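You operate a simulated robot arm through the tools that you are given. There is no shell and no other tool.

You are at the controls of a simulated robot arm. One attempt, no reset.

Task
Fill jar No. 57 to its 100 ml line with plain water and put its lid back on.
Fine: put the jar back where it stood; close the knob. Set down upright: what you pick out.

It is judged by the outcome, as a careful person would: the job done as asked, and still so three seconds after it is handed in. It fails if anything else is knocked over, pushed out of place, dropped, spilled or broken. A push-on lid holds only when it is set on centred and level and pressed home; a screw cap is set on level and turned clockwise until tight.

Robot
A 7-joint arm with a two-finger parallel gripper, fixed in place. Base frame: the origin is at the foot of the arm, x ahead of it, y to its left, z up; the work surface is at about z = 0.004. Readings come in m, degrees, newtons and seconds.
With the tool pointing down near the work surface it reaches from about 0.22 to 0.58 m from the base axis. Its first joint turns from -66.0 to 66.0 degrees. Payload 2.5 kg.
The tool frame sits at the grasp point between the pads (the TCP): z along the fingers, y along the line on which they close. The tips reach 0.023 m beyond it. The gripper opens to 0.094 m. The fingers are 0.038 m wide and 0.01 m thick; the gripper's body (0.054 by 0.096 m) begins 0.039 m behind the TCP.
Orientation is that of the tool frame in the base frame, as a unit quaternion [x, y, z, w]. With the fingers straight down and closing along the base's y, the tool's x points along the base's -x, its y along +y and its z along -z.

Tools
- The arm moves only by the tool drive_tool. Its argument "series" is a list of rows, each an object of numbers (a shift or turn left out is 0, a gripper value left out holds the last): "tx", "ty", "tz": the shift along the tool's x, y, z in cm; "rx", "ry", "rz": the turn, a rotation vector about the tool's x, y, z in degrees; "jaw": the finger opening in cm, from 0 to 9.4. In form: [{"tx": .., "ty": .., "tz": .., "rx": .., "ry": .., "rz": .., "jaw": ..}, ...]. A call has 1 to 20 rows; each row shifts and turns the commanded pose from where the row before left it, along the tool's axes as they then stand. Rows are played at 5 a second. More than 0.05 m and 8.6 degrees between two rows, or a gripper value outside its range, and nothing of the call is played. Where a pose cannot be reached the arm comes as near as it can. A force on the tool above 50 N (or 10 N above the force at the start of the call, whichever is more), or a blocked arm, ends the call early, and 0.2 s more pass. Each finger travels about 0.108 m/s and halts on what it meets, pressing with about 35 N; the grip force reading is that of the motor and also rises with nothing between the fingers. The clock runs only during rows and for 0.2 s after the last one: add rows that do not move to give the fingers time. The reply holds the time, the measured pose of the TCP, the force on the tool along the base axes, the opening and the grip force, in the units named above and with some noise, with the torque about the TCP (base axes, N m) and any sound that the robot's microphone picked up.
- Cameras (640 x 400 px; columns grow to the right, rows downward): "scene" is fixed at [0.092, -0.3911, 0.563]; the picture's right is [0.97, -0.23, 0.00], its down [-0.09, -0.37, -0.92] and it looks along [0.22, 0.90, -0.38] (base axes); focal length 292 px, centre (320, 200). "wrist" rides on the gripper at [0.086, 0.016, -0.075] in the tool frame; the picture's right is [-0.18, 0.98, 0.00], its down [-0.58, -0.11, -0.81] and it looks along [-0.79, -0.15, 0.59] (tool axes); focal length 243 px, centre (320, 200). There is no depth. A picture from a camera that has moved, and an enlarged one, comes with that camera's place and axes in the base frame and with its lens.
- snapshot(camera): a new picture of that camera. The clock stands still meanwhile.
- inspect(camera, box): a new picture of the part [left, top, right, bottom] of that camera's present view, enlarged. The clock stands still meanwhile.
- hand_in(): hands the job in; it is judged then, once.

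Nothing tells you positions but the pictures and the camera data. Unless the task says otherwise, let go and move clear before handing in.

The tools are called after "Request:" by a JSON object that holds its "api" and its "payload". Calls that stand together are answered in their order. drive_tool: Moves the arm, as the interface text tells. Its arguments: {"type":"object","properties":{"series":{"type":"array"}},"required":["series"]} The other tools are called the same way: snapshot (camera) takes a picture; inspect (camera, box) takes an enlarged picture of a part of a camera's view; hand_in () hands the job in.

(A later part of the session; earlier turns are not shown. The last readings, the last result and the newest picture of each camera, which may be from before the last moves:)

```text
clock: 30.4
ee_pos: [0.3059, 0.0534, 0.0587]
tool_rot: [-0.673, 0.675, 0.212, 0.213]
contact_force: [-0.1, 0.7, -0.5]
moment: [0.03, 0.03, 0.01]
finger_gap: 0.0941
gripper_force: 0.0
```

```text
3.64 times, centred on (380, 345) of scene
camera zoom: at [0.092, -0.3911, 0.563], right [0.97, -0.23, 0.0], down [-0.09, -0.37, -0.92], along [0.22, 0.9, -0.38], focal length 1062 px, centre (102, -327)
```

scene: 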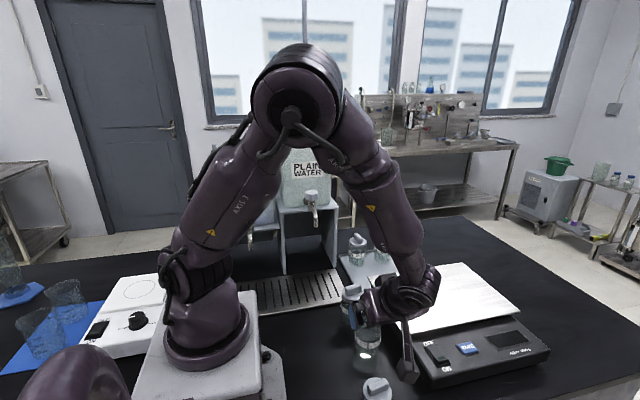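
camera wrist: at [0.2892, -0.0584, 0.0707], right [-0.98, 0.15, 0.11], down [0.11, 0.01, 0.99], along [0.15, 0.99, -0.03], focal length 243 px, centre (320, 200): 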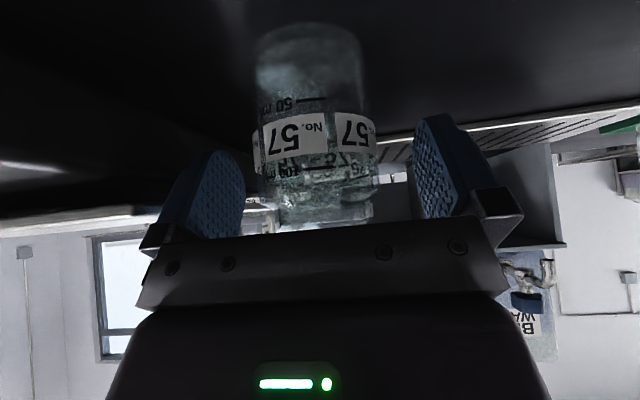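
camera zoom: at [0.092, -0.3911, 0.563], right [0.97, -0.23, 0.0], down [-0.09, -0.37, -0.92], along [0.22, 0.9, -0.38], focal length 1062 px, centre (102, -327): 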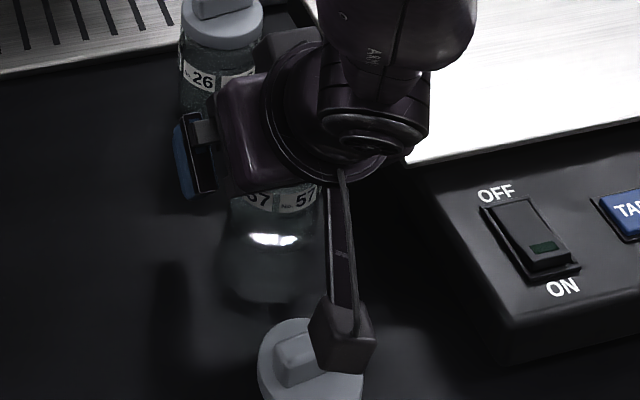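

The jar stands centred between the pads, no contact yet. I'll close the fingers gently on the body.

Request:
{"api": "drive_tool", "payload": {"series": [{"jaw": 7}, {"jaw": 6.3}, {"jaw": 5.9}, {"jaw": 5.6}, {"jaw": 5.2}, {"jaw": 4.8}, {"jaw": 4.4}, {}, {}]}}

Request:
{"api": "snapshot", "payload": {"camera": "wrist"}}

```text
clock: 32.4
ee_pos: [0.306, 0.0536, 0.059]
tool_rot: [-0.674, 0.675, 0.212, 0.213]
contact_force: [-0.3, 0.5, 2.1]
moment: [-0.05, 0.02, -0.03]
finger_gap: 0.0548
gripper_force: 35.2
```

```text
taken
camera wrist: at [0.2891, -0.0585, 0.0709], right [-0.98, 0.15, 0.11], down [0.11, 0.01, 0.99], along [0.15, 0.99, -0.03], focal length 243 px, centre (320, 200)
```

wrist: 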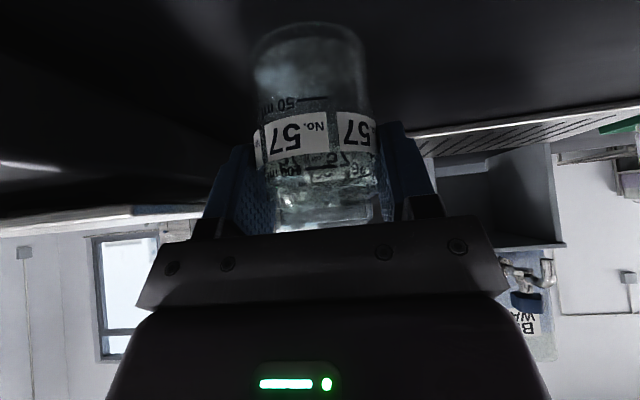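

The jar is held (gap 54.8 mm). I'll lift it straight up a little in base z and check that it hangs upright.

Request:
{"api": "drive_tool", "payload": {"series": [{"tx": -0.287, "tz": -0.41}, {"tx": -0.574, "tz": -0.819}, {"tx": -0.861, "tz": -1.2285}, {}]}}

Request:
{"api": "snapshot", "payload": {"camera": "wrist"}}

Request:
{"api": "inspect", "payload": {"camera": "scene", "box": [330, 280, 430, 390]}}

```text
clock: 33.4
ee_pos: [0.307, 0.0553, 0.0893]
tool_rot: [-0.673, 0.675, 0.213, 0.213]
contact_force: [-0.5, 0.5, -1.9]
moment: [0.0, 0.01, 0.0]
finger_gap: 0.0549
gripper_force: 34.4
```

```text
taken
camera wrist: at [0.2904, -0.0583, 0.1021], right [-0.98, 0.15, 0.11], down [0.11, 0.01, 0.99], along [0.15, 0.99, -0.03], focal length 243 px, centre (320, 200)
```

wrist: 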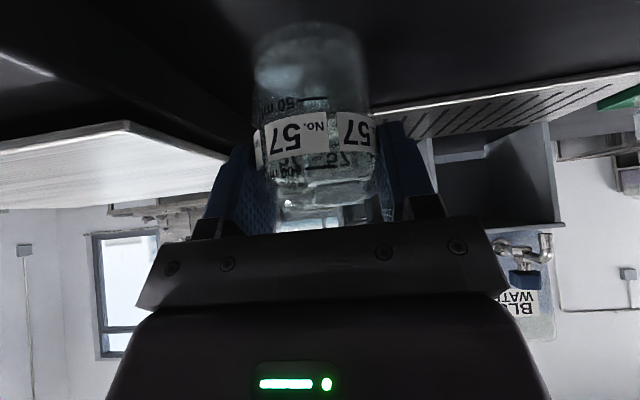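

```text
3.64 times, centred on (380, 335) of scene
camera zoom: at [0.092, -0.3911, 0.563], right [0.97, -0.23, 0.0], down [-0.09, -0.37, -0.92], along [0.22, 0.9, -0.38], focal length 1062 px, centre (102, -291)
```

zoom: 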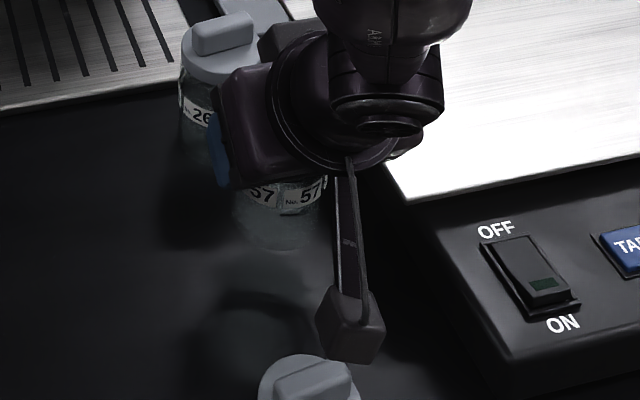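

The jar hangs upright and steady. I'll raise it above the height of jar 26's lid, shift to the spout's x, and go forward to just in front of the spout.

Request:
{"api": "drive_tool", "payload": {"series": [{"tx": -1.647, "tz": -2.35}, {"tx": -1.647, "tz": -2.35}, {"tx": -1.647, "tz": -2.35}, {"ty": 3.4}, {"ty": 3.35}, {"tx": -2.73, "tz": 1.91}, {"tx": -2.73, "tz": 1.91}, {"tx": -2.73, "tz": 1.91}, {"tx": -2.73, "tz": 1.91}, {"tx": -2.73, "tz": 1.91}, {}]}}

Request:
{"api": "snapshot", "payload": {"camera": "wrist"}}

Request:
{"api": "snapshot", "payload": {"camera": "scene"}}

```text
clock: 35.8
ee_pos: [0.241, 0.2249, 0.1739]
tool_rot: [-0.673, 0.675, 0.212, 0.213]
contact_force: [0.7, 0.4, -1.3]
moment: [0.01, 0.01, 0.01]
finger_gap: 0.0549
gripper_force: 35.0
```

```text
taken
camera wrist: at [0.223, 0.1117, 0.1853], right [-0.98, 0.15, 0.11], down [0.11, 0.01, 0.99], along [0.15, 0.99, -0.03], focal length 243 px, centre (320, 200)
```

wrist: 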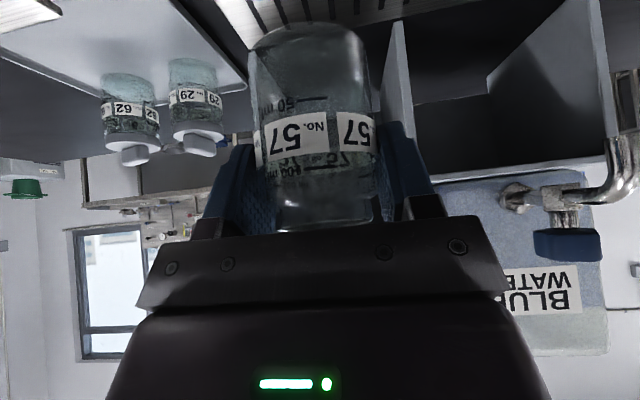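

```text
taken
```

scene: 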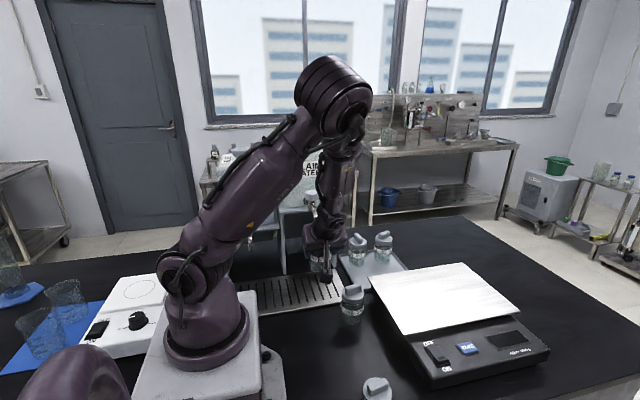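

I'm in front of the spout at height. I'll lower the jar, then slide it forward below the spout outlet and check with the scene camera.

Request:
{"api": "drive_tool", "payload": {"series": [{"tx": 1.607, "ty": 0.15, "tz": 2.293}, {"tx": 1.607, "tz": 2.293}, {"tx": 1.55, "tz": 2.21}, {}, {"tx": -1.2, "tz": 0.84}, {"tx": -1.2, "tz": 0.84}, {"tx": -1.12, "tz": 0.785}, {}]}}

Request:
{"api": "snapshot", "payload": {"camera": "scene"}}

Request:
{"api": "snapshot", "payload": {"camera": "wrist"}}

Request:
{"api": "inspect", "payload": {"camera": "scene", "box": [270, 180, 370, 310]}}

```text
clock: 37.6
ee_pos: [0.2364, 0.2652, 0.0914]
tool_rot: [-0.674, 0.675, 0.212, 0.213]
contact_force: [0.2, 0.5, -1.8]
moment: [0.0, 0.01, -0.03]
finger_gap: 0.0549
gripper_force: 35.2
```

```text
taken
```

scene: 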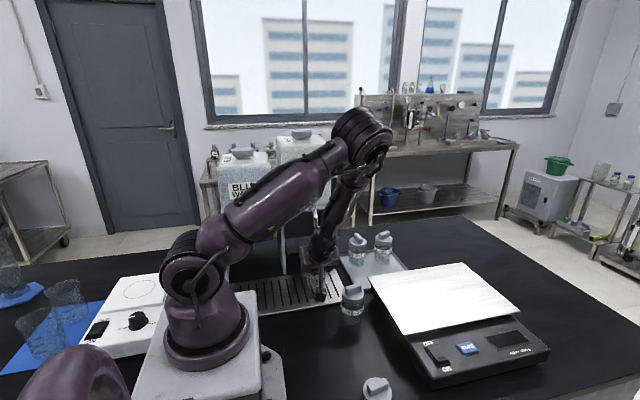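

```text
taken
camera wrist: at [0.2209, 0.1524, 0.1035], right [-0.98, 0.15, 0.11], down [0.11, 0.01, 0.99], along [0.15, 0.99, -0.03], focal length 243 px, centre (320, 200)
```

wrist: 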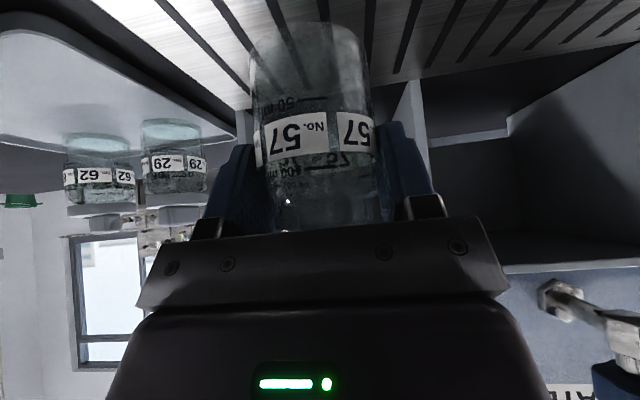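

```text
3.08 times, centred on (320, 245) of scene
camera zoom: at [0.0921, -0.3911, 0.563], right [0.97, -0.23, 0.0], down [-0.09, -0.37, -0.92], along [0.22, 0.9, -0.38], focal length 899 px, centre (320, 62)
```

zoom: 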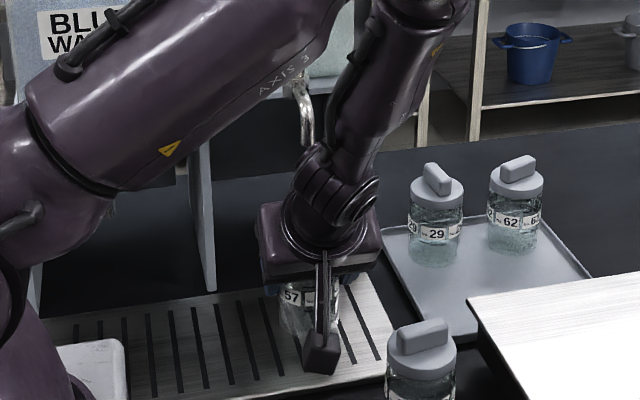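

The jar is beneath the spout area, about 3 cm above the tray. I'll take a couple of still readings to average out the pose noise.

Request:
{"api": "drive_tool", "payload": {"series": [{}]}}

Request:
{"api": "drive_tool", "payload": {"series": [{}]}}

Request:
{"api": "drive_tool", "payload": {"series": [{}]}}

Request:
{"api": "inspect", "payload": {"camera": "scene", "box": [295, 190, 345, 310]}}

```text
clock: 38.0
ee_pos: [0.2367, 0.265, 0.0918]
tool_rot: [-0.674, 0.675, 0.212, 0.213]
contact_force: [0.2, -0.3, -1.0]
moment: [0.02, -0.01, -0.02]
finger_gap: 0.0548
gripper_force: 34.8
```

```text
clock: 38.4
ee_pos: [0.2365, 0.2648, 0.0909]
tool_rot: [0.675, -0.674, -0.212, -0.213]
contact_force: [0.4, -0.3, -2.1]
moment: [-0.01, -0.06, 0.02]
finger_gap: 0.0548
gripper_force: 34.7
```

```text
clock: 38.8
ee_pos: [0.2369, 0.2647, 0.0904]
tool_rot: [0.675, -0.674, -0.213, -0.212]
contact_force: [-0.6, -0.7, -1.6]
moment: [0.0, 0.0, -0.05]
finger_gap: 0.0549
gripper_force: 35.4
```

```text
3.33 times, centred on (320, 250) of scene
camera zoom: at [0.092, -0.3911, 0.563], right [0.97, -0.23, 0.0], down [-0.09, -0.37, -0.92], along [0.22, 0.9, -0.38], focal length 974 px, centre (320, 33)
```

zoom: 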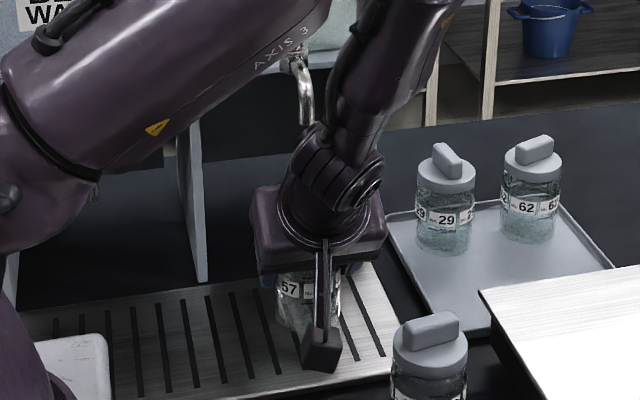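

The steady readings give (0.2366, 0.265, 0.091); I'll nudge 2–3 mm to centre the jar under the outlet, then lower toward the tray.

Request:
{"api": "drive_tool", "payload": {"series": [{"tx": -0.246, "ty": -0.24, "tz": 0.172}, {"tx": 0.287, "tz": 0.41}, {"tx": 0.287, "tz": 0.41}, {"tx": 0.287, "tz": 0.41}, {}]}}

Request:
{"api": "snapshot", "payload": {"camera": "wrist"}}

```text
clock: 40.0
ee_pos: [0.2401, 0.2674, 0.0768]
tool_rot: [-0.674, 0.675, 0.212, 0.213]
contact_force: [0.5, 0.5, -1.3]
moment: [-0.01, 0.0, 0.0]
finger_gap: 0.0551
gripper_force: 35.3
```

```text
taken
camera wrist: at [0.2236, 0.1548, 0.0891], right [-0.98, 0.15, 0.11], down [0.11, 0.01, 0.99], along [0.15, 0.99, -0.03], focal length 243 px, centre (320, 200)
```

wrist: 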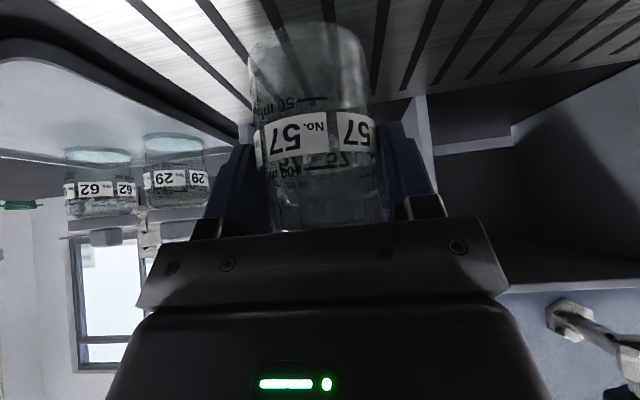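

Aligned at about (0.240, 0.267). Now stepping down a millimetre at a time until the jar touches the tray.

Request:
{"api": "drive_tool", "payload": {"series": [{"tx": 0.0574, "tz": 0.0819}, {"tx": 0.0574, "tz": 0.0819}, {"tx": 0.0574, "tz": 0.0819}, {"tx": 0.0574, "tz": 0.0819}, {}]}}

Request:
{"api": "drive_tool", "payload": {"series": [{"tx": 0.0574, "tz": 0.0819}, {"tx": 0.0574, "tz": 0.0819}, {}]}}

```text
clock: 41.2
ee_pos: [0.2411, 0.2678, 0.0737]
tool_rot: [0.675, -0.674, -0.212, -0.213]
contact_force: [0.0, 0.0, -1.2]
moment: [0.01, 0.0, 0.01]
finger_gap: 0.0549
gripper_force: 34.6
```

```text
clock: 42.0
ee_pos: [0.2399, 0.268, 0.0712]
tool_rot: [-0.674, 0.675, 0.212, 0.212]
contact_force: [-0.9, 0.4, -1.5]
moment: [-0.02, 0.02, -0.01]
finger_gap: 0.0549
gripper_force: 35.0
```

Request:
{"api": "drive_tool", "payload": {"series": [{"tx": 0.0574, "tz": 0.0819}, {"tx": 0.0574, "tz": 0.0819}, {}]}}

Request:
{"api": "snapshot", "payload": {"camera": "wrist"}}

```text
clock: 42.8
ee_pos: [0.2384, 0.2677, 0.0701]
tool_rot: [-0.674, 0.675, 0.212, 0.213]
contact_force: [0.2, -0.4, -1.7]
moment: [0.03, 0.01, 0.04]
finger_gap: 0.055
gripper_force: 35.1
```

```text
taken
camera wrist: at [0.2231, 0.1547, 0.082], right [-0.98, 0.15, 0.11], down [0.11, 0.01, 0.99], along [0.15, 0.99, -0.03], focal length 243 px, centre (320, 200)
```

wrist: 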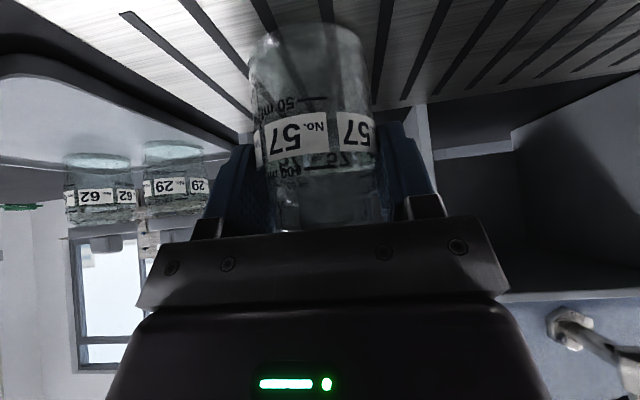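

Still hanging free. Continuing in millimetre steps.

Request:
{"api": "drive_tool", "payload": {"series": [{"tx": 0.0574, "tz": 0.0819}, {"tx": 0.0574, "tz": 0.0819}, {}]}}

Request:
{"api": "drive_tool", "payload": {"series": [{"tx": 0.0574, "tz": 0.0819}, {"tx": 0.0574, "tz": 0.0819}, {}]}}

```text
clock: 43.6
ee_pos: [0.2404, 0.2676, 0.0678]
tool_rot: [-0.674, 0.674, 0.212, 0.213]
contact_force: [-2.0, -5.4, 18.7]
moment: [-0.39, 0.22, -0.04]
finger_gap: 0.0549
gripper_force: 35.4
```

```text
clock: 44.4
ee_pos: [0.2407, 0.2683, 0.0668]
tool_rot: [0.675, -0.673, -0.213, -0.215]
contact_force: [-1.4, 4.0, 20.5]
moment: [0.21, 0.25, 0.0]
finger_gap: 0.055
gripper_force: 34.5
```

The jar is on the tray (about 20 N). I'll ease the pressure off before opening.

Request:
{"api": "drive_tool", "payload": {"series": [{"tx": -0.0574, "tz": -0.0819}, {"tx": -0.0287, "tz": -0.041}, {}]}}

```text
clock: 45.2
ee_pos: [0.2382, 0.2655, 0.0657]
tool_rot: [-0.673, 0.676, 0.212, 0.212]
contact_force: [0.9, 0.1, 0.9]
moment: [0.0, -0.1, -0.06]
finger_gap: 0.0551
gripper_force: 35.1
```

Request:
{"api": "snapshot", "payload": {"camera": "wrist"}}

Request:
{"api": "inspect", "payload": {"camera": "wrist", "box": [220, 0, 420, 240]}}

```text
taken
camera wrist: at [0.2226, 0.154, 0.0787], right [-0.98, 0.15, 0.11], down [0.11, 0.02, 0.99], along [0.15, 0.99, -0.03], focal length 243 px, centre (320, 200)
```

wrist: 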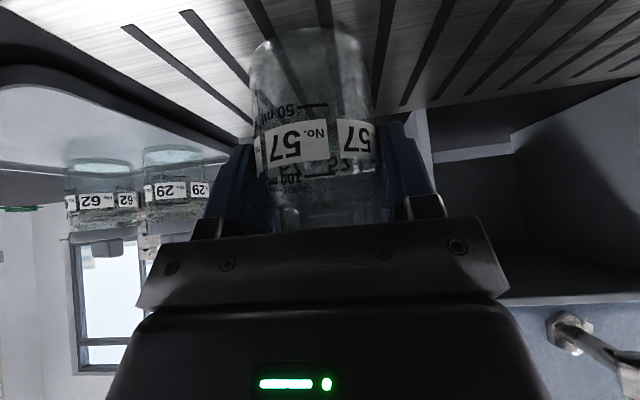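

```text
1.67 times, centred on (320, 120) of wrist
camera zoom: at [0.2226, 0.154, 0.0787], right [-0.98, 0.15, 0.11], down [0.11, 0.02, 0.99], along [0.15, 0.99, -0.03], focal length 404 px, centre (320, 333)
```

zoom: 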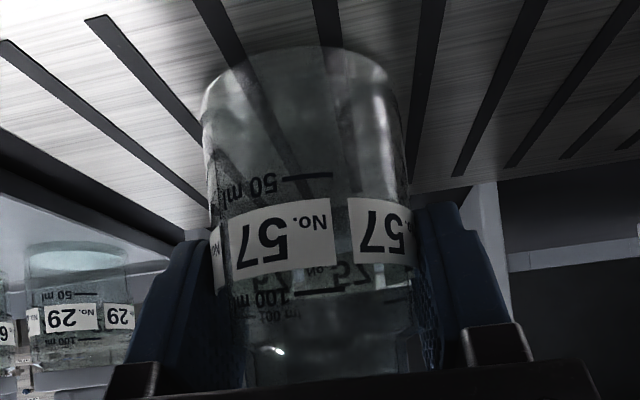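

The jar slid up only about 2 mm in the grip and stands on the tray. I'll open the fingers and back out along the tool axis.

Request:
{"api": "drive_tool", "payload": {"series": [{"jaw": 5.8}, {"jaw": 6.4}, {"jaw": 7.4}, {"jaw": 9.0}, {}, {"tz": -1.5}, {"tz": -3}, {"tz": -3}, {"tz": -3}, {}]}}

Request:
{"api": "snapshot", "payload": {"camera": "wrist"}}

Request:
{"api": "snapshot", "payload": {"camera": "scene"}}

```text
clock: 47.4
ee_pos: [0.2393, 0.2056, 0.1554]
tool_rot: [0.675, -0.674, -0.213, -0.213]
contact_force: [-0.2, -0.4, -0.1]
moment: [0.01, 0.0, -0.03]
finger_gap: 0.0903
gripper_force: 0.1
```

```text
taken
camera wrist: at [0.2232, 0.0931, 0.1669], right [-0.98, 0.15, 0.11], down [0.11, 0.01, 0.99], along [0.15, 0.99, -0.03], focal length 243 px, centre (320, 200)
```

wrist: 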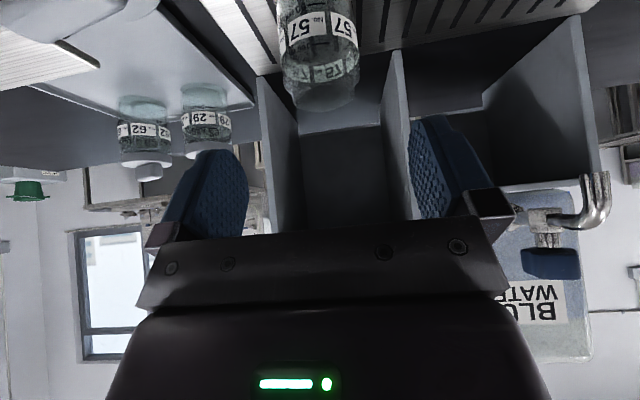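

```text
taken
```

scene: 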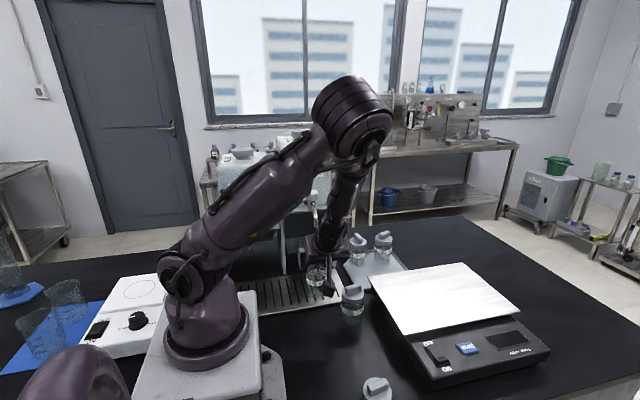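

The jar stands on its own under the tap. I'll back off so the wrist camera sees both spout and jar, to verify the alignment.

Request:
{"api": "drive_tool", "payload": {"series": [{"tx": -1.894, "tz": -2.7, "jaw": 9.4}, {"tx": 2.867, "tz": -2.009}, {"tx": 2.867, "tz": -2.009}, {"tx": 2.867, "tz": -2.009}, {}]}}

Request:
{"api": "snapshot", "payload": {"camera": "wrist"}}

Request:
{"api": "inspect", "payload": {"camera": "wrist", "box": [240, 60, 400, 240]}}

Request:
{"api": "snapshot", "payload": {"camera": "scene"}}

```text
clock: 48.6
ee_pos: [0.2404, 0.1034, 0.1856]
tool_rot: [-0.674, 0.675, 0.213, 0.211]
contact_force: [0.3, 0.4, -0.3]
moment: [0.0, 0.02, -0.02]
finger_gap: 0.0939
gripper_force: 0.1
```

```text
taken
camera wrist: at [0.224, -0.009, 0.1976], right [-0.98, 0.15, 0.11], down [0.11, 0.01, 0.99], along [0.15, 0.99, -0.03], focal length 243 px, centre (320, 200)
```

wrist: 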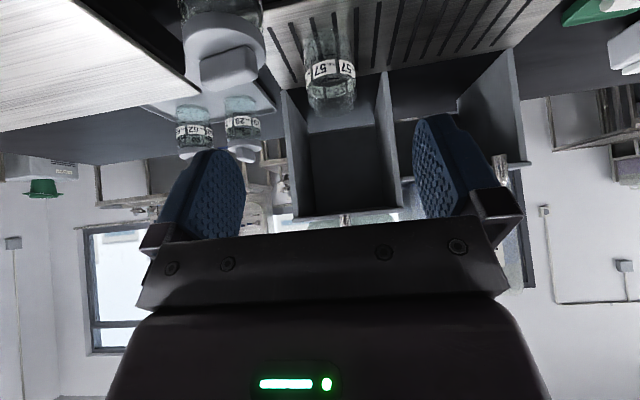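

```text
2.22 times, centred on (320, 150) of wrist
camera zoom: at [0.224, -0.009, 0.1976], right [-0.98, 0.15, 0.11], down [0.11, 0.01, 0.99], along [0.15, 0.99, -0.03], focal length 539 px, centre (320, 311)
```

zoom: 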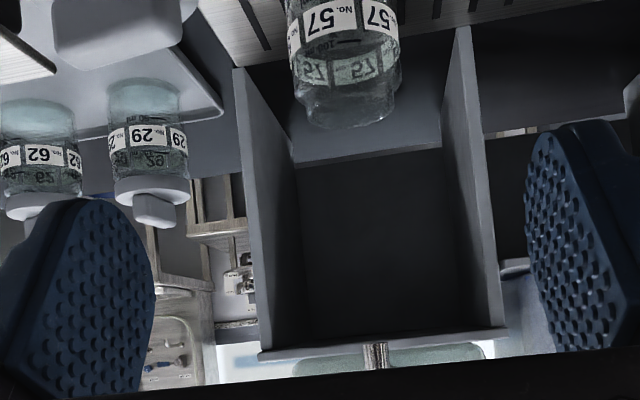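

```text
taken
```

scene: 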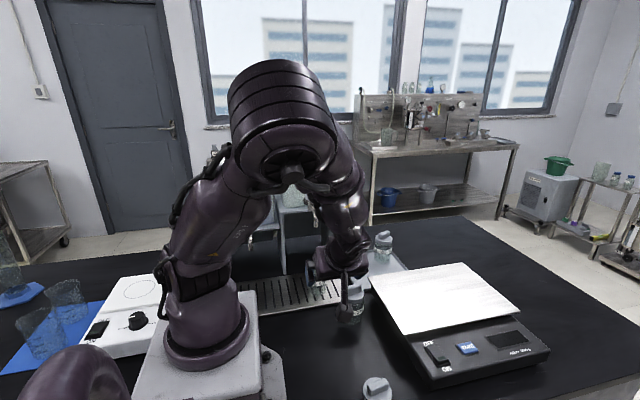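

Laterally the jar mouth lies right under the spout. I'll go up, untilt, and check the fore-aft alignment from above, as well as the knob.

Request:
{"api": "drive_tool", "payload": {"series": [{"tx": -2.6, "tz": -3.7}, {"tx": -2.6, "tz": -3.7}, {"tx": -2.6, "tz": -3.7}, {"tx": -2.6, "tz": -3.7}, {"tx": -2.6, "tz": -3.7}, {"ry": 8}, {"ry": 8}, {"ry": 8}, {"ry": 8}, {"ry": 3}, {"tx": -3.7}, {"tx": -3.7}, {}]}}

Request:
{"api": "snapshot", "payload": {"camera": "wrist"}}

Request:
{"api": "inspect", "payload": {"camera": "wrist", "box": [260, 0, 430, 190]}}

Request:
{"api": "inspect", "payload": {"camera": "scene", "box": [270, 170, 370, 320]}}

```text
clock: 51.4
ee_pos: [0.2392, 0.1772, 0.4139]
tool_rot: [-0.707, 0.708, 0.0, 0.0]
contact_force: [0.3, -0.8, -0.4]
moment: [-0.03, 0.0, 0.0]
finger_gap: 0.094
gripper_force: 0.1
```

```text
taken
camera wrist: at [0.2225, 0.092, 0.4892], right [-0.98, 0.19, 0.0], down [0.11, 0.58, 0.81], along [0.15, 0.79, -0.59], focal length 243 px, centre (320, 200)
```

wrist: 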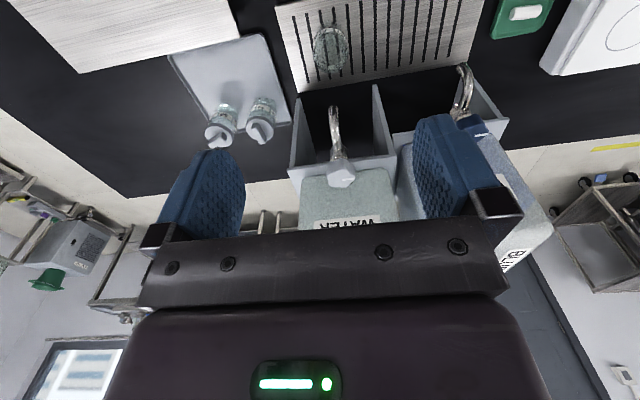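

```text
2.11 times, centred on (345, 95) of wrist
camera zoom: at [0.2225, 0.092, 0.4892], right [-0.98, 0.19, 0.0], down [0.11, 0.58, 0.81], along [0.15, 0.79, -0.59], focal length 511 px, centre (267, 421)
```

zoom: 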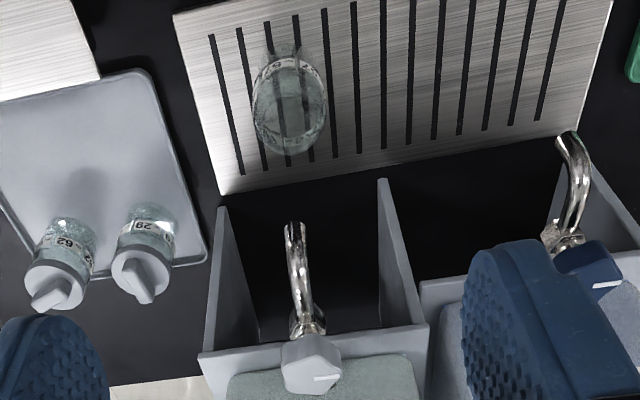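

```text
2.67 times, centred on (320, 245) of scene
camera zoom: at [0.0921, -0.3911, 0.563], right [0.97, -0.23, 0.0], down [-0.09, -0.37, -0.92], along [0.22, 0.9, -0.38], focal length 779 px, centre (320, 80)
```

zoom: 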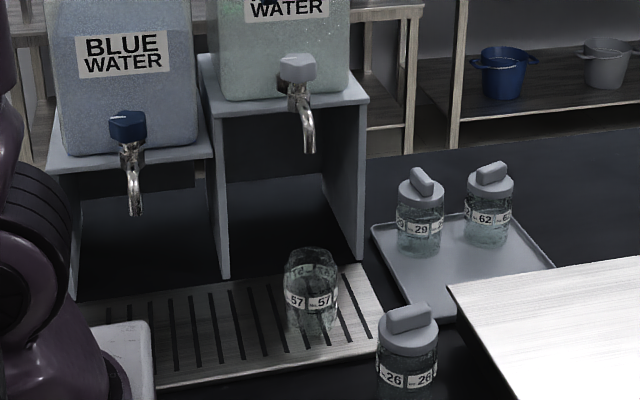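

Let me zoom tightly on the spout tip and on the jar rim to compare their fore-aft positions precisely.

Request:
{"api": "inspect", "payload": {"camera": "wrist", "box": [295, 10, 365, 80]}}

Request:
{"api": "inspect", "payload": {"camera": "wrist", "box": [305, 95, 375, 190]}}

Request:
{"api": "inspect", "payload": {"camera": "scene", "box": [285, 180, 345, 310]}}

```text
5.71 times, centred on (330, 45) of wrist
camera zoom: at [0.2225, 0.092, 0.4892], right [-0.98, 0.19, 0.0], down [0.11, 0.58, 0.81], along [0.15, 0.79, -0.59], focal length 1386 px, centre (263, 1086)
```

zoom: 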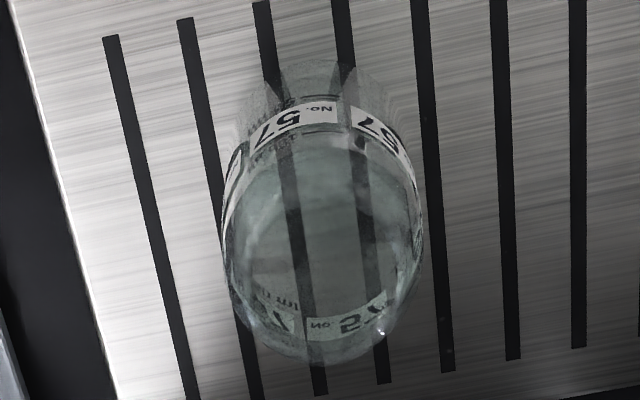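

```text
4.21 times, centred on (340, 142) of wrist
camera zoom: at [0.2225, 0.092, 0.4892], right [-0.98, 0.19, 0.0], down [0.11, 0.58, 0.81], along [0.15, 0.79, -0.59], focal length 1022 px, centre (236, 442)
```

zoom: 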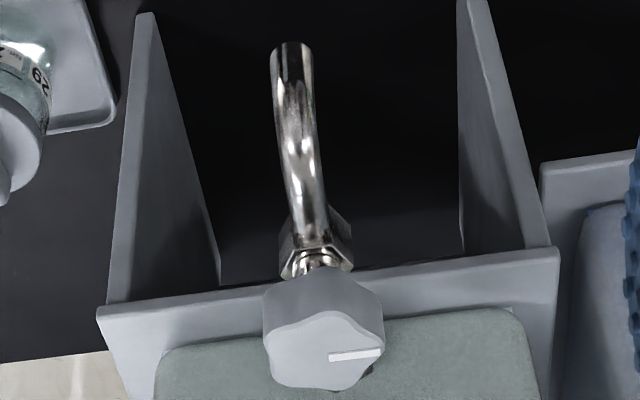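

```text
3.08 times, centred on (315, 245) of scene
camera zoom: at [0.0921, -0.3911, 0.563], right [0.97, -0.23, 0.0], down [-0.09, -0.37, -0.92], along [0.22, 0.9, -0.38], focal length 899 px, centre (335, 62)
```

zoom: 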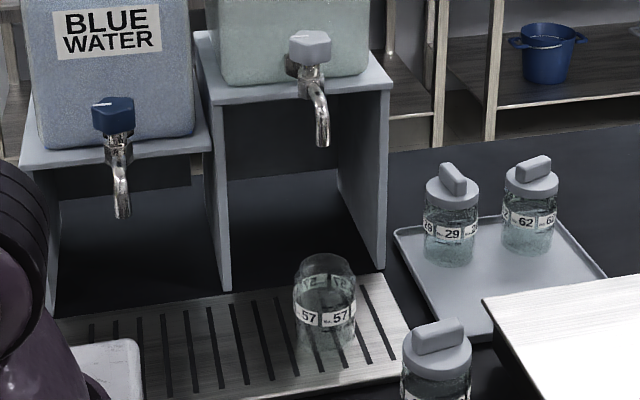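

The spout outlet centre looks closer to y≈0.276 while the jar mouth is near 0.266–0.269. I'll zoom on the jar in the scene camera to pin this down.

Request:
{"api": "inspect", "payload": {"camera": "scene", "box": [300, 245, 340, 300]}}

Request:
{"api": "inspect", "payload": {"camera": "scene", "box": [295, 180, 335, 230]}}

```text
7.27 times, centred on (320, 272) of scene
camera zoom: at [0.0921, -0.3911, 0.563], right [0.97, -0.23, 0.0], down [-0.09, -0.37, -0.92], along [0.22, 0.9, -0.38], focal length 2124 px, centre (320, -327)
```

zoom: 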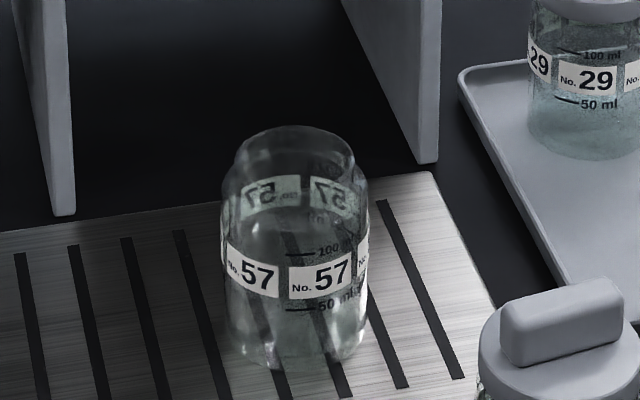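

```text
8.00 times, centred on (315, 205) of scene
camera zoom: at [0.0921, -0.3911, 0.563], right [0.97, -0.23, 0.0], down [-0.09, -0.37, -0.92], along [0.22, 0.9, -0.38], focal length 2337 px, centre (360, 160)
```

zoom: 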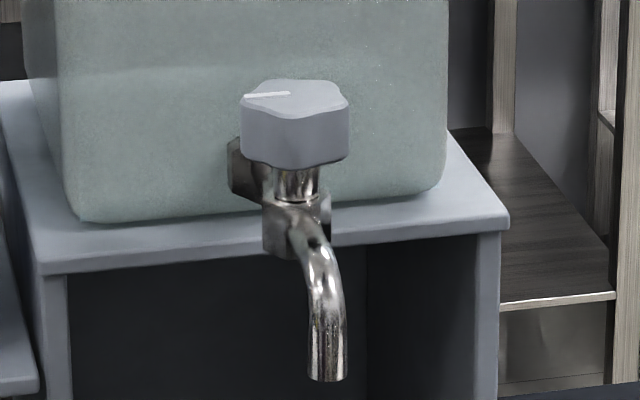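

Reading depth from in front is uncertain, so I'll look from the side instead (camera facing +x), where spout and jar share the same distance and their y offset shows directly.

Request:
{"api": "drive_tool", "payload": {"series": [{"tx": -2.43, "ty": 1.97, "tz": -1.2}, {"tx": -2.43, "ty": 1.97, "tz": -1.2}, {"tx": -2.43, "ty": 1.97, "tz": -1.2}, {"rz": 8}, {"rz": 8}, {"rz": 8}, {"rz": 8}, {"rz": 8}, {"rz": 8}, {"rz": 8}, {"rz": 8}, {"rz": 8}, {"rz": 8}, {"rz": 8}, {"rz": 2}, {}, {}]}}

Request:
{"api": "snapshot", "payload": {"camera": "wrist"}}

Request:
{"api": "snapshot", "payload": {"camera": "scene"}}

```text
clock: 55.0
ee_pos: [0.1797, 0.2487, 0.4476]
tool_rot: [0.001, 1.0, 0.0, 0.0]
contact_force: [0.6, 0.5, -0.3]
moment: [0.02, -0.01, 0.03]
finger_gap: 0.0939
gripper_force: 0.0
```

```text
taken
camera wrist: at [0.0941, 0.2664, 0.5234], right [0.19, 0.98, 0.0], down [0.58, -0.11, 0.81], along [0.79, -0.15, -0.59], focal length 243 px, centre (320, 200)
```

wrist: 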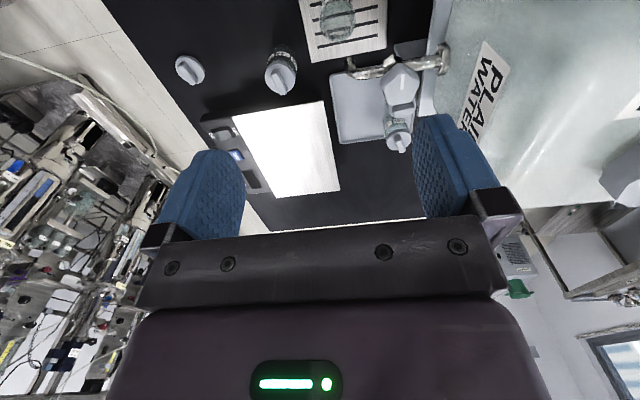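

```text
taken
```

scene: 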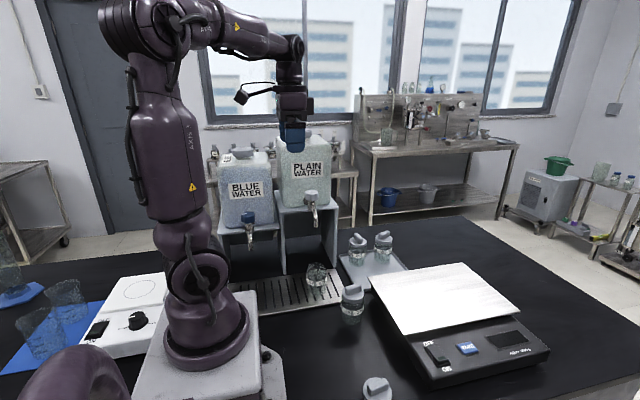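

Now I see jar, spout, knob and tank from the side. Zooming in to measure the offset.

Request:
{"api": "inspect", "payload": {"camera": "wrist", "box": [300, 0, 460, 110]}}

Request:
{"api": "inspect", "payload": {"camera": "wrist", "box": [300, 0, 380, 90]}}

```text
3.64 times, centred on (380, 55) of wrist
camera zoom: at [0.0941, 0.2664, 0.5234], right [0.19, 0.98, 0.0], down [0.58, -0.11, 0.81], along [0.79, -0.15, -0.59], focal length 882 px, centre (102, 727)
```

zoom: 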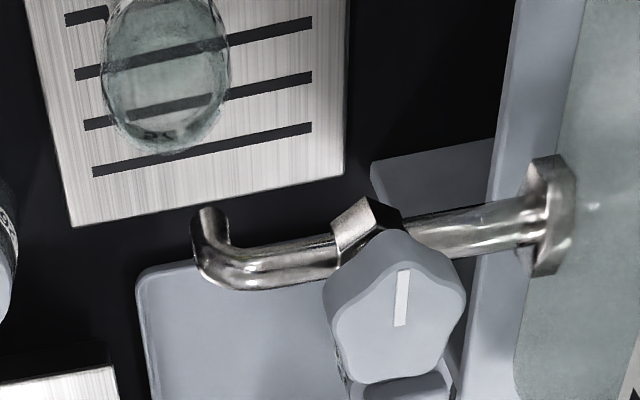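

```text
4.44 times, centred on (340, 45) of wrist
camera zoom: at [0.0941, 0.2664, 0.5234], right [0.19, 0.98, 0.0], down [0.58, -0.11, 0.81], along [0.79, -0.15, -0.59], focal length 1078 px, centre (231, 889)
```

zoom: 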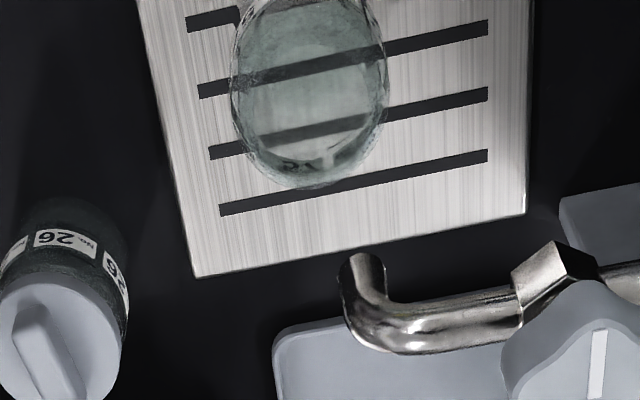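

The side view shows the spout outlet about 10 mm farther in +y than the jar's centre, so the jar should be moved about 1 cm deeper. I'll return to the tilted approach pose behind the jar.

Request:
{"api": "drive_tool", "payload": {"series": [{"tx": -1.5, "ty": -3.75, "tz": 0.85}, {"tx": -1.5, "ty": -3.75, "tz": 0.85}, {"tx": -1.5, "ty": -3.75, "tz": 0.85}, {"tx": -1.5, "ty": -3.75, "tz": 0.85}, {"rz": -8}, {"rz": -8}, {"rz": -8}, {"rz": -8}, {"rz": -8}, {"rz": -8}, {"rz": -8}, {"rz": -8}, {"rz": -8}, {"rz": -8}, {"rz": -8}, {"rz": -2}, {}]}}

Request:
{"api": "drive_tool", "payload": {"series": [{"ry": -8}, {"ry": -8}, {"ry": -8}, {"ry": -8}, {"ry": -3}, {"tx": 2.6, "tz": 3.7}, {"tx": 2.6, "tz": 3.7}, {"tx": 2.6, "tz": 3.7}, {"tx": 2.6, "tz": 3.7}, {"tx": 2.6, "tz": 3.7}, {}, {}]}}

Request:
{"api": "snapshot", "payload": {"camera": "wrist"}}

```text
clock: 58.6
ee_pos: [0.2402, 0.0978, 0.414]
tool_rot: [-0.707, 0.707, 0.0, 0.0]
contact_force: [0.0, 0.2, 0.3]
moment: [0.01, 0.01, 0.0]
finger_gap: 0.0941
gripper_force: 0.0
```

```text
clock: 61.2
ee_pos: [0.2382, 0.0985, 0.1893]
tool_rot: [-0.674, 0.675, 0.213, 0.213]
contact_force: [-0.5, -0.5, -0.8]
moment: [0.0, -0.04, 0.0]
finger_gap: 0.0943
gripper_force: 0.1
```

```text
taken
camera wrist: at [0.2213, -0.0132, 0.2015], right [-0.98, 0.15, 0.11], down [0.11, 0.01, 0.99], along [0.15, 0.99, -0.03], focal length 243 px, centre (320, 200)
```

wrist: 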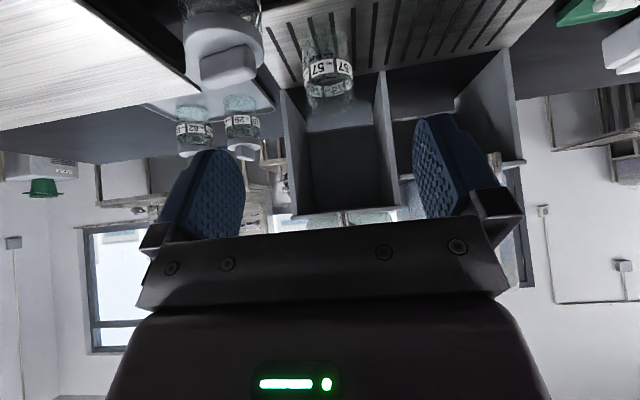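

Request:
{"api": "drive_tool", "payload": {"series": [{"tx": -3.003, "tz": 2.105}, {"tx": -3.003, "tz": 2.105}, {"tx": -3.003, "tz": 2.105}, {"tx": 1.09, "ty": -0.08, "tz": 1.555}, {"tx": 1.09, "tz": 1.555}, {}, {}]}}

Request:
{"api": "snapshot", "payload": {"camera": "wrist"}}

Request:
{"api": "inspect", "payload": {"camera": "wrist", "box": [250, 0, 400, 140]}}

```text
clock: 62.8
ee_pos: [0.2403, 0.2085, 0.1497]
tool_rot: [-0.674, 0.675, 0.212, 0.213]
contact_force: [0.3, -0.1, -0.2]
moment: [-0.02, -0.05, -0.02]
finger_gap: 0.0942
gripper_force: 0.0
```

```text
taken
camera wrist: at [0.2247, 0.0961, 0.1623], right [-0.98, 0.15, 0.11], down [0.11, 0.01, 0.99], along [0.15, 0.99, -0.03], focal length 243 px, centre (320, 200)
```

wrist: 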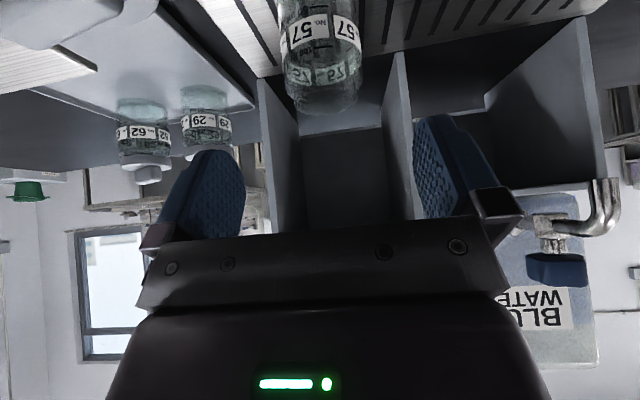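

```text
2.86 times, centred on (325, 70) of wrist
camera zoom: at [0.2247, 0.0961, 0.1623], right [-0.98, 0.15, 0.11], down [0.11, 0.01, 0.99], along [0.15, 0.99, -0.03], focal length 693 px, centre (306, 571)
```

zoom: 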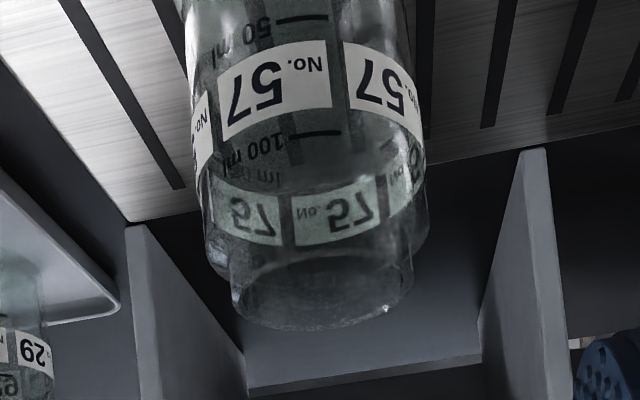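

The jar is about 3 mm toward -x of the tool plane. I'll correct and advance onto it.

Request:
{"api": "drive_tool", "payload": {"series": [{"tx": -0.11, "ty": 0.29}, {"tz": 2.5}, {"tz": 2.5}, {"tz": 2}, {"tz": 1.5}, {"tz": 1.3}, {}]}}

Request:
{"api": "snapshot", "payload": {"camera": "wrist"}}

```text
clock: 64.4
ee_pos: [0.2383, 0.2676, 0.0721]
tool_rot: [-0.674, 0.675, 0.212, 0.212]
contact_force: [0.4, 0.2, -1.1]
moment: [-0.02, -0.04, 0.03]
finger_gap: 0.0939
gripper_force: 0.0
```

```text
taken
camera wrist: at [0.2208, 0.1547, 0.0835], right [-0.98, 0.15, 0.11], down [0.11, 0.01, 0.99], along [0.15, 0.99, -0.03], focal length 243 px, centre (320, 200)
```

wrist: 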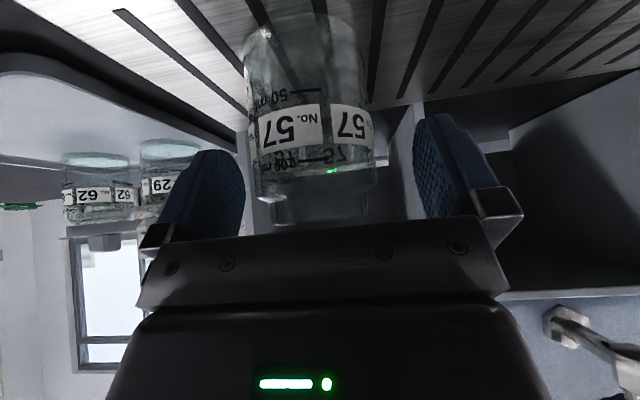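

Well placed. I'll grip, lift slightly, move 1 cm deeper, and lower again.

Request:
{"api": "drive_tool", "payload": {"series": [{"jaw": 7}, {"jaw": 6.3}, {"jaw": 5.9}, {"jaw": 5.6}, {"jaw": 5.2}, {"jaw": 4.8}, {"jaw": 4.4}, {}, {"tx": -0.23, "tz": -0.328}, {"tx": -0.23, "tz": -0.328}, {}]}}

```text
clock: 66.8
ee_pos: [0.2384, 0.2663, 0.0792]
tool_rot: [0.675, -0.674, -0.213, -0.213]
contact_force: [0.2, 0.9, -2.4]
moment: [0.03, -0.01, 0.01]
finger_gap: 0.0547
gripper_force: 34.8
```

Request:
{"api": "drive_tool", "payload": {"series": [{"tx": -0.41, "ty": -0.05, "tz": 0.287}, {"tx": -0.41, "tz": 0.287}, {}, {"tx": 0.287, "tz": 0.41}, {}]}}

Request:
{"api": "drive_tool", "payload": {"series": [{"tx": 0.0574, "tz": 0.0819}, {}]}}

Request:
{"api": "drive_tool", "payload": {"series": [{"tx": 0.0574, "tz": 0.0819}, {}]}}

```text
clock: 68.0
ee_pos: [0.2391, 0.2769, 0.0732]
tool_rot: [0.675, -0.674, -0.213, -0.212]
contact_force: [-0.2, -0.8, -1.5]
moment: [-0.02, 0.01, -0.02]
finger_gap: 0.0546
gripper_force: 35.2
```

```text
clock: 68.6
ee_pos: [0.2398, 0.2784, 0.0729]
tool_rot: [-0.674, 0.675, 0.212, 0.213]
contact_force: [-0.7, 0.4, -1.5]
moment: [0.01, 0.07, -0.01]
finger_gap: 0.0548
gripper_force: 34.5
```

```text
clock: 69.2
ee_pos: [0.2395, 0.2777, 0.0721]
tool_rot: [0.674, -0.674, -0.212, -0.213]
contact_force: [-0.7, 0.1, -0.1]
moment: [0.0, 0.06, -0.05]
finger_gap: 0.055
gripper_force: 35.2
```

Request:
{"api": "drive_tool", "payload": {"series": [{"tx": 0.0287, "tz": 0.041}, {}]}}

```text
clock: 69.8
ee_pos: [0.2404, 0.2774, 0.0723]
tool_rot: [-0.674, 0.675, 0.213, 0.213]
contact_force: [0.9, 1.8, 5.3]
moment: [0.01, 0.06, -0.03]
finger_gap: 0.055
gripper_force: 35.3
```

The jar rests lightly on the tray at about (0.240, 0.278). Releasing and backing out along the tool axis.

Request:
{"api": "drive_tool", "payload": {"series": [{"jaw": 5.8}, {"jaw": 6.4}, {"jaw": 7.4}, {"jaw": 9.0}, {}, {"tz": -1.5}, {"tz": -3}, {"tz": -3}, {"tz": -3}, {"tx": -1.0, "tz": -1.4}, {"tx": 2.867, "tz": -2.009}, {"tx": 2.867, "tz": -2.009}, {"tx": 2.867, "tz": -2.009}, {}]}}

Request:
{"api": "snapshot", "payload": {"camera": "scene"}}

Request:
{"api": "snapshot", "payload": {"camera": "wrist"}}

```text
clock: 72.8
ee_pos: [0.2385, 0.1112, 0.1759]
tool_rot: [0.675, -0.674, -0.212, -0.213]
contact_force: [0.9, 0.8, 0.0]
moment: [0.01, 0.02, 0.01]
finger_gap: 0.0901
gripper_force: 0.1
```

```text
taken
```

scene: 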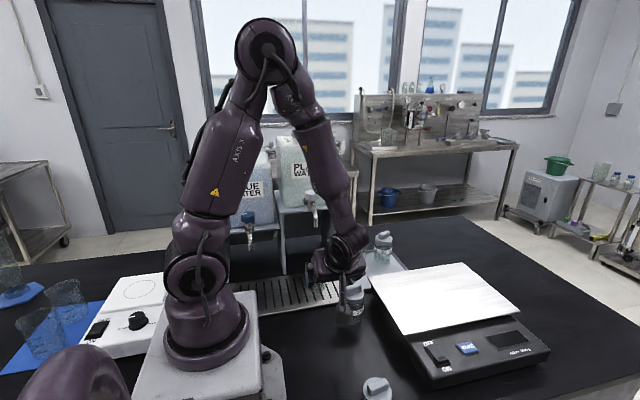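

```text
taken
camera wrist: at [0.2231, -0.002, 0.1879], right [-0.98, 0.15, 0.11], down [0.11, 0.01, 0.99], along [0.15, 0.99, -0.03], focal length 243 px, centre (320, 200)
```

wrist: 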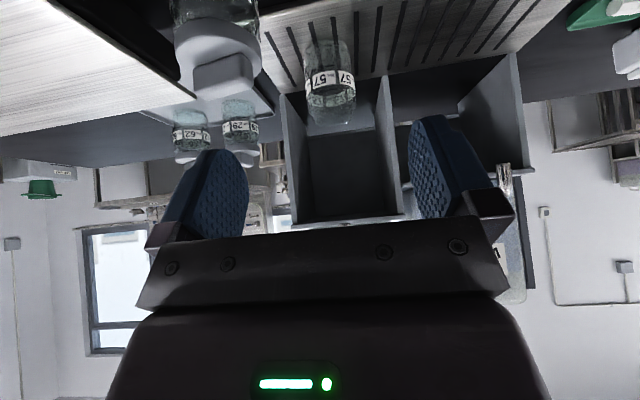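

Jar 57 stands deeper on the tray. I'll go up and check once more from the side before touching the knob.

Request:
{"api": "drive_tool", "payload": {"series": [{"tx": -2.64, "tz": -3.767}, {"tx": -2.64, "tz": -3.767}, {"tx": -2.64, "tz": -3.767}, {"tx": -2.64, "tz": -3.767}, {"tx": -2.64, "tz": -3.767}, {"ry": 8}, {"ry": 8}, {"ry": 8}, {"ry": 8}, {"ry": 3}, {"tx": -3.475, "ty": 1.4625, "tz": -1.05}, {"tx": -3.475, "ty": 1.4625, "tz": -1.05}, {"tx": -3.475, "ty": 1.4625, "tz": -1.05}, {"tx": -3.475, "ty": 1.4625, "tz": -1.05}, {}]}}

Request:
{"api": "drive_tool", "payload": {"series": [{"rz": 8}, {"rz": 8}, {"rz": 8}, {"rz": 8}, {"rz": 8}, {"rz": 8}, {"rz": 8}, {"rz": 8}, {"rz": 8}, {"rz": 8}, {"rz": 8}, {"rz": 2}, {}, {}]}}

Request:
{"api": "inspect", "payload": {"camera": "wrist", "box": [300, 0, 460, 110]}}

Request:
{"api": "inspect", "payload": {"camera": "wrist", "box": [300, 0, 380, 90]}}

```text
clock: 76.0
ee_pos: [0.1773, 0.2492, 0.4459]
tool_rot: [-0.706, 0.708, 0.0, 0.0]
contact_force: [-0.1, 0.0, 0.4]
moment: [-0.02, -0.02, 0.01]
finger_gap: 0.0901
gripper_force: 0.0
```

```text
clock: 79.0
ee_pos: [0.181, 0.2504, 0.4456]
tool_rot: [0.001, 1.0, 0.0, 0.0]
contact_force: [-0.2, 0.1, 0.0]
moment: [0.0, 0.0, 0.0]
finger_gap: 0.0901
gripper_force: 0.0
```

```text
3.64 times, centred on (380, 55) of wrist
camera zoom: at [0.0939, 0.2676, 0.5216], right [0.19, 0.98, 0.0], down [0.58, -0.11, 0.81], along [0.79, -0.15, -0.59], focal length 882 px, centre (102, 727)
```

zoom: 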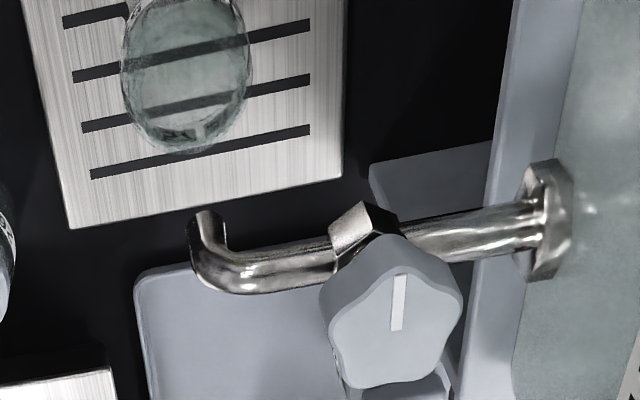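

```text
4.44 times, centred on (340, 45) of wrist
camera zoom: at [0.0939, 0.2676, 0.5216], right [0.19, 0.98, 0.0], down [0.58, -0.11, 0.81], along [0.79, -0.15, -0.59], focal length 1078 px, centre (231, 889)
```

zoom: 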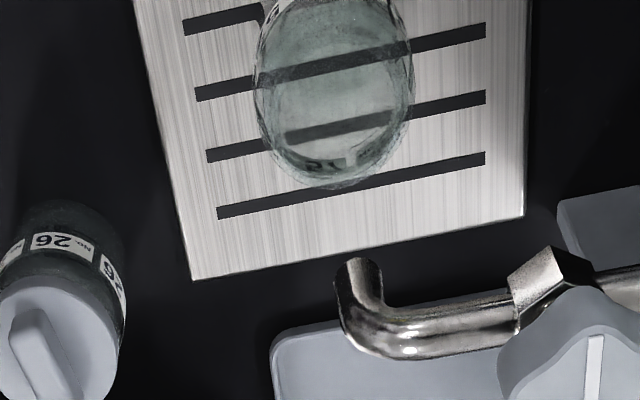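

Now the spout outlet and the jar's mouth line up (offset within about a millimetre). The five-lobed knob is centred near (0.2387, 0.324), top at z≈0.288. I'll move above it with a 60° yaw (so I can turn counter-clockwise while staying clear of the tank).

Request:
{"api": "drive_tool", "payload": {"series": [{"rz": -7.5}, {"rz": -7.5}, {"rz": -7.5}, {"rz": -7.5}, {"rz": -7.5}, {"rz": -7.5}, {"rz": -7.5}, {"rz": -7.5, "jaw": 6.5}, {"tx": -3.1, "ty": -0.44}, {"tx": -3.1, "ty": -0.44}, {"tx": -3.05, "ty": -0.44}, {"tz": 3}, {}, {}]}}

Request:
{"api": "snapshot", "payload": {"camera": "wrist"}}

Request:
{"api": "inspect", "payload": {"camera": "scene", "box": [250, 100, 370, 310]}}

```text
clock: 82.0
ee_pos: [0.2399, 0.324, 0.4189]
tool_rot: [-0.5, 0.866, 0.001, 0.001]
contact_force: [0.0, 1.4, 0.3]
moment: [0.02, -0.01, 0.0]
finger_gap: 0.0651
gripper_force: 0.0
```

```text
taken
camera wrist: at [0.1822, 0.2578, 0.4938], right [-0.76, 0.65, 0.0], down [0.39, 0.45, 0.81], along [0.53, 0.61, -0.59], focal length 243 px, centre (320, 200)
```

wrist: 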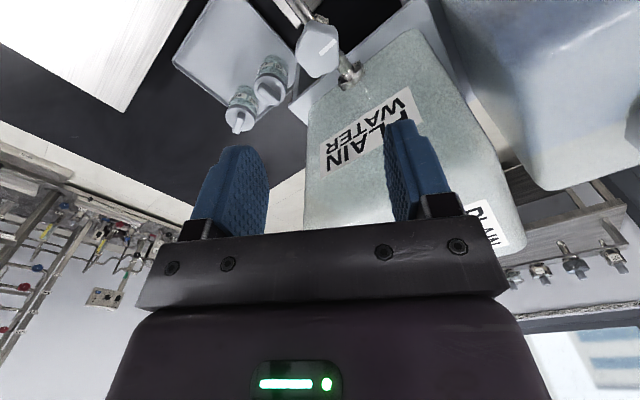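

```text
1.90 times, centred on (310, 205) of scene
camera zoom: at [0.092, -0.3911, 0.563], right [0.97, -0.23, 0.0], down [-0.09, -0.37, -0.92], along [0.22, 0.9, -0.38], focal length 556 px, centre (339, 190)
```

zoom: 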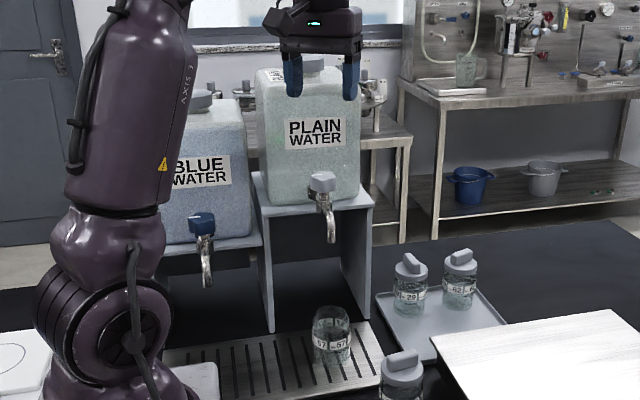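

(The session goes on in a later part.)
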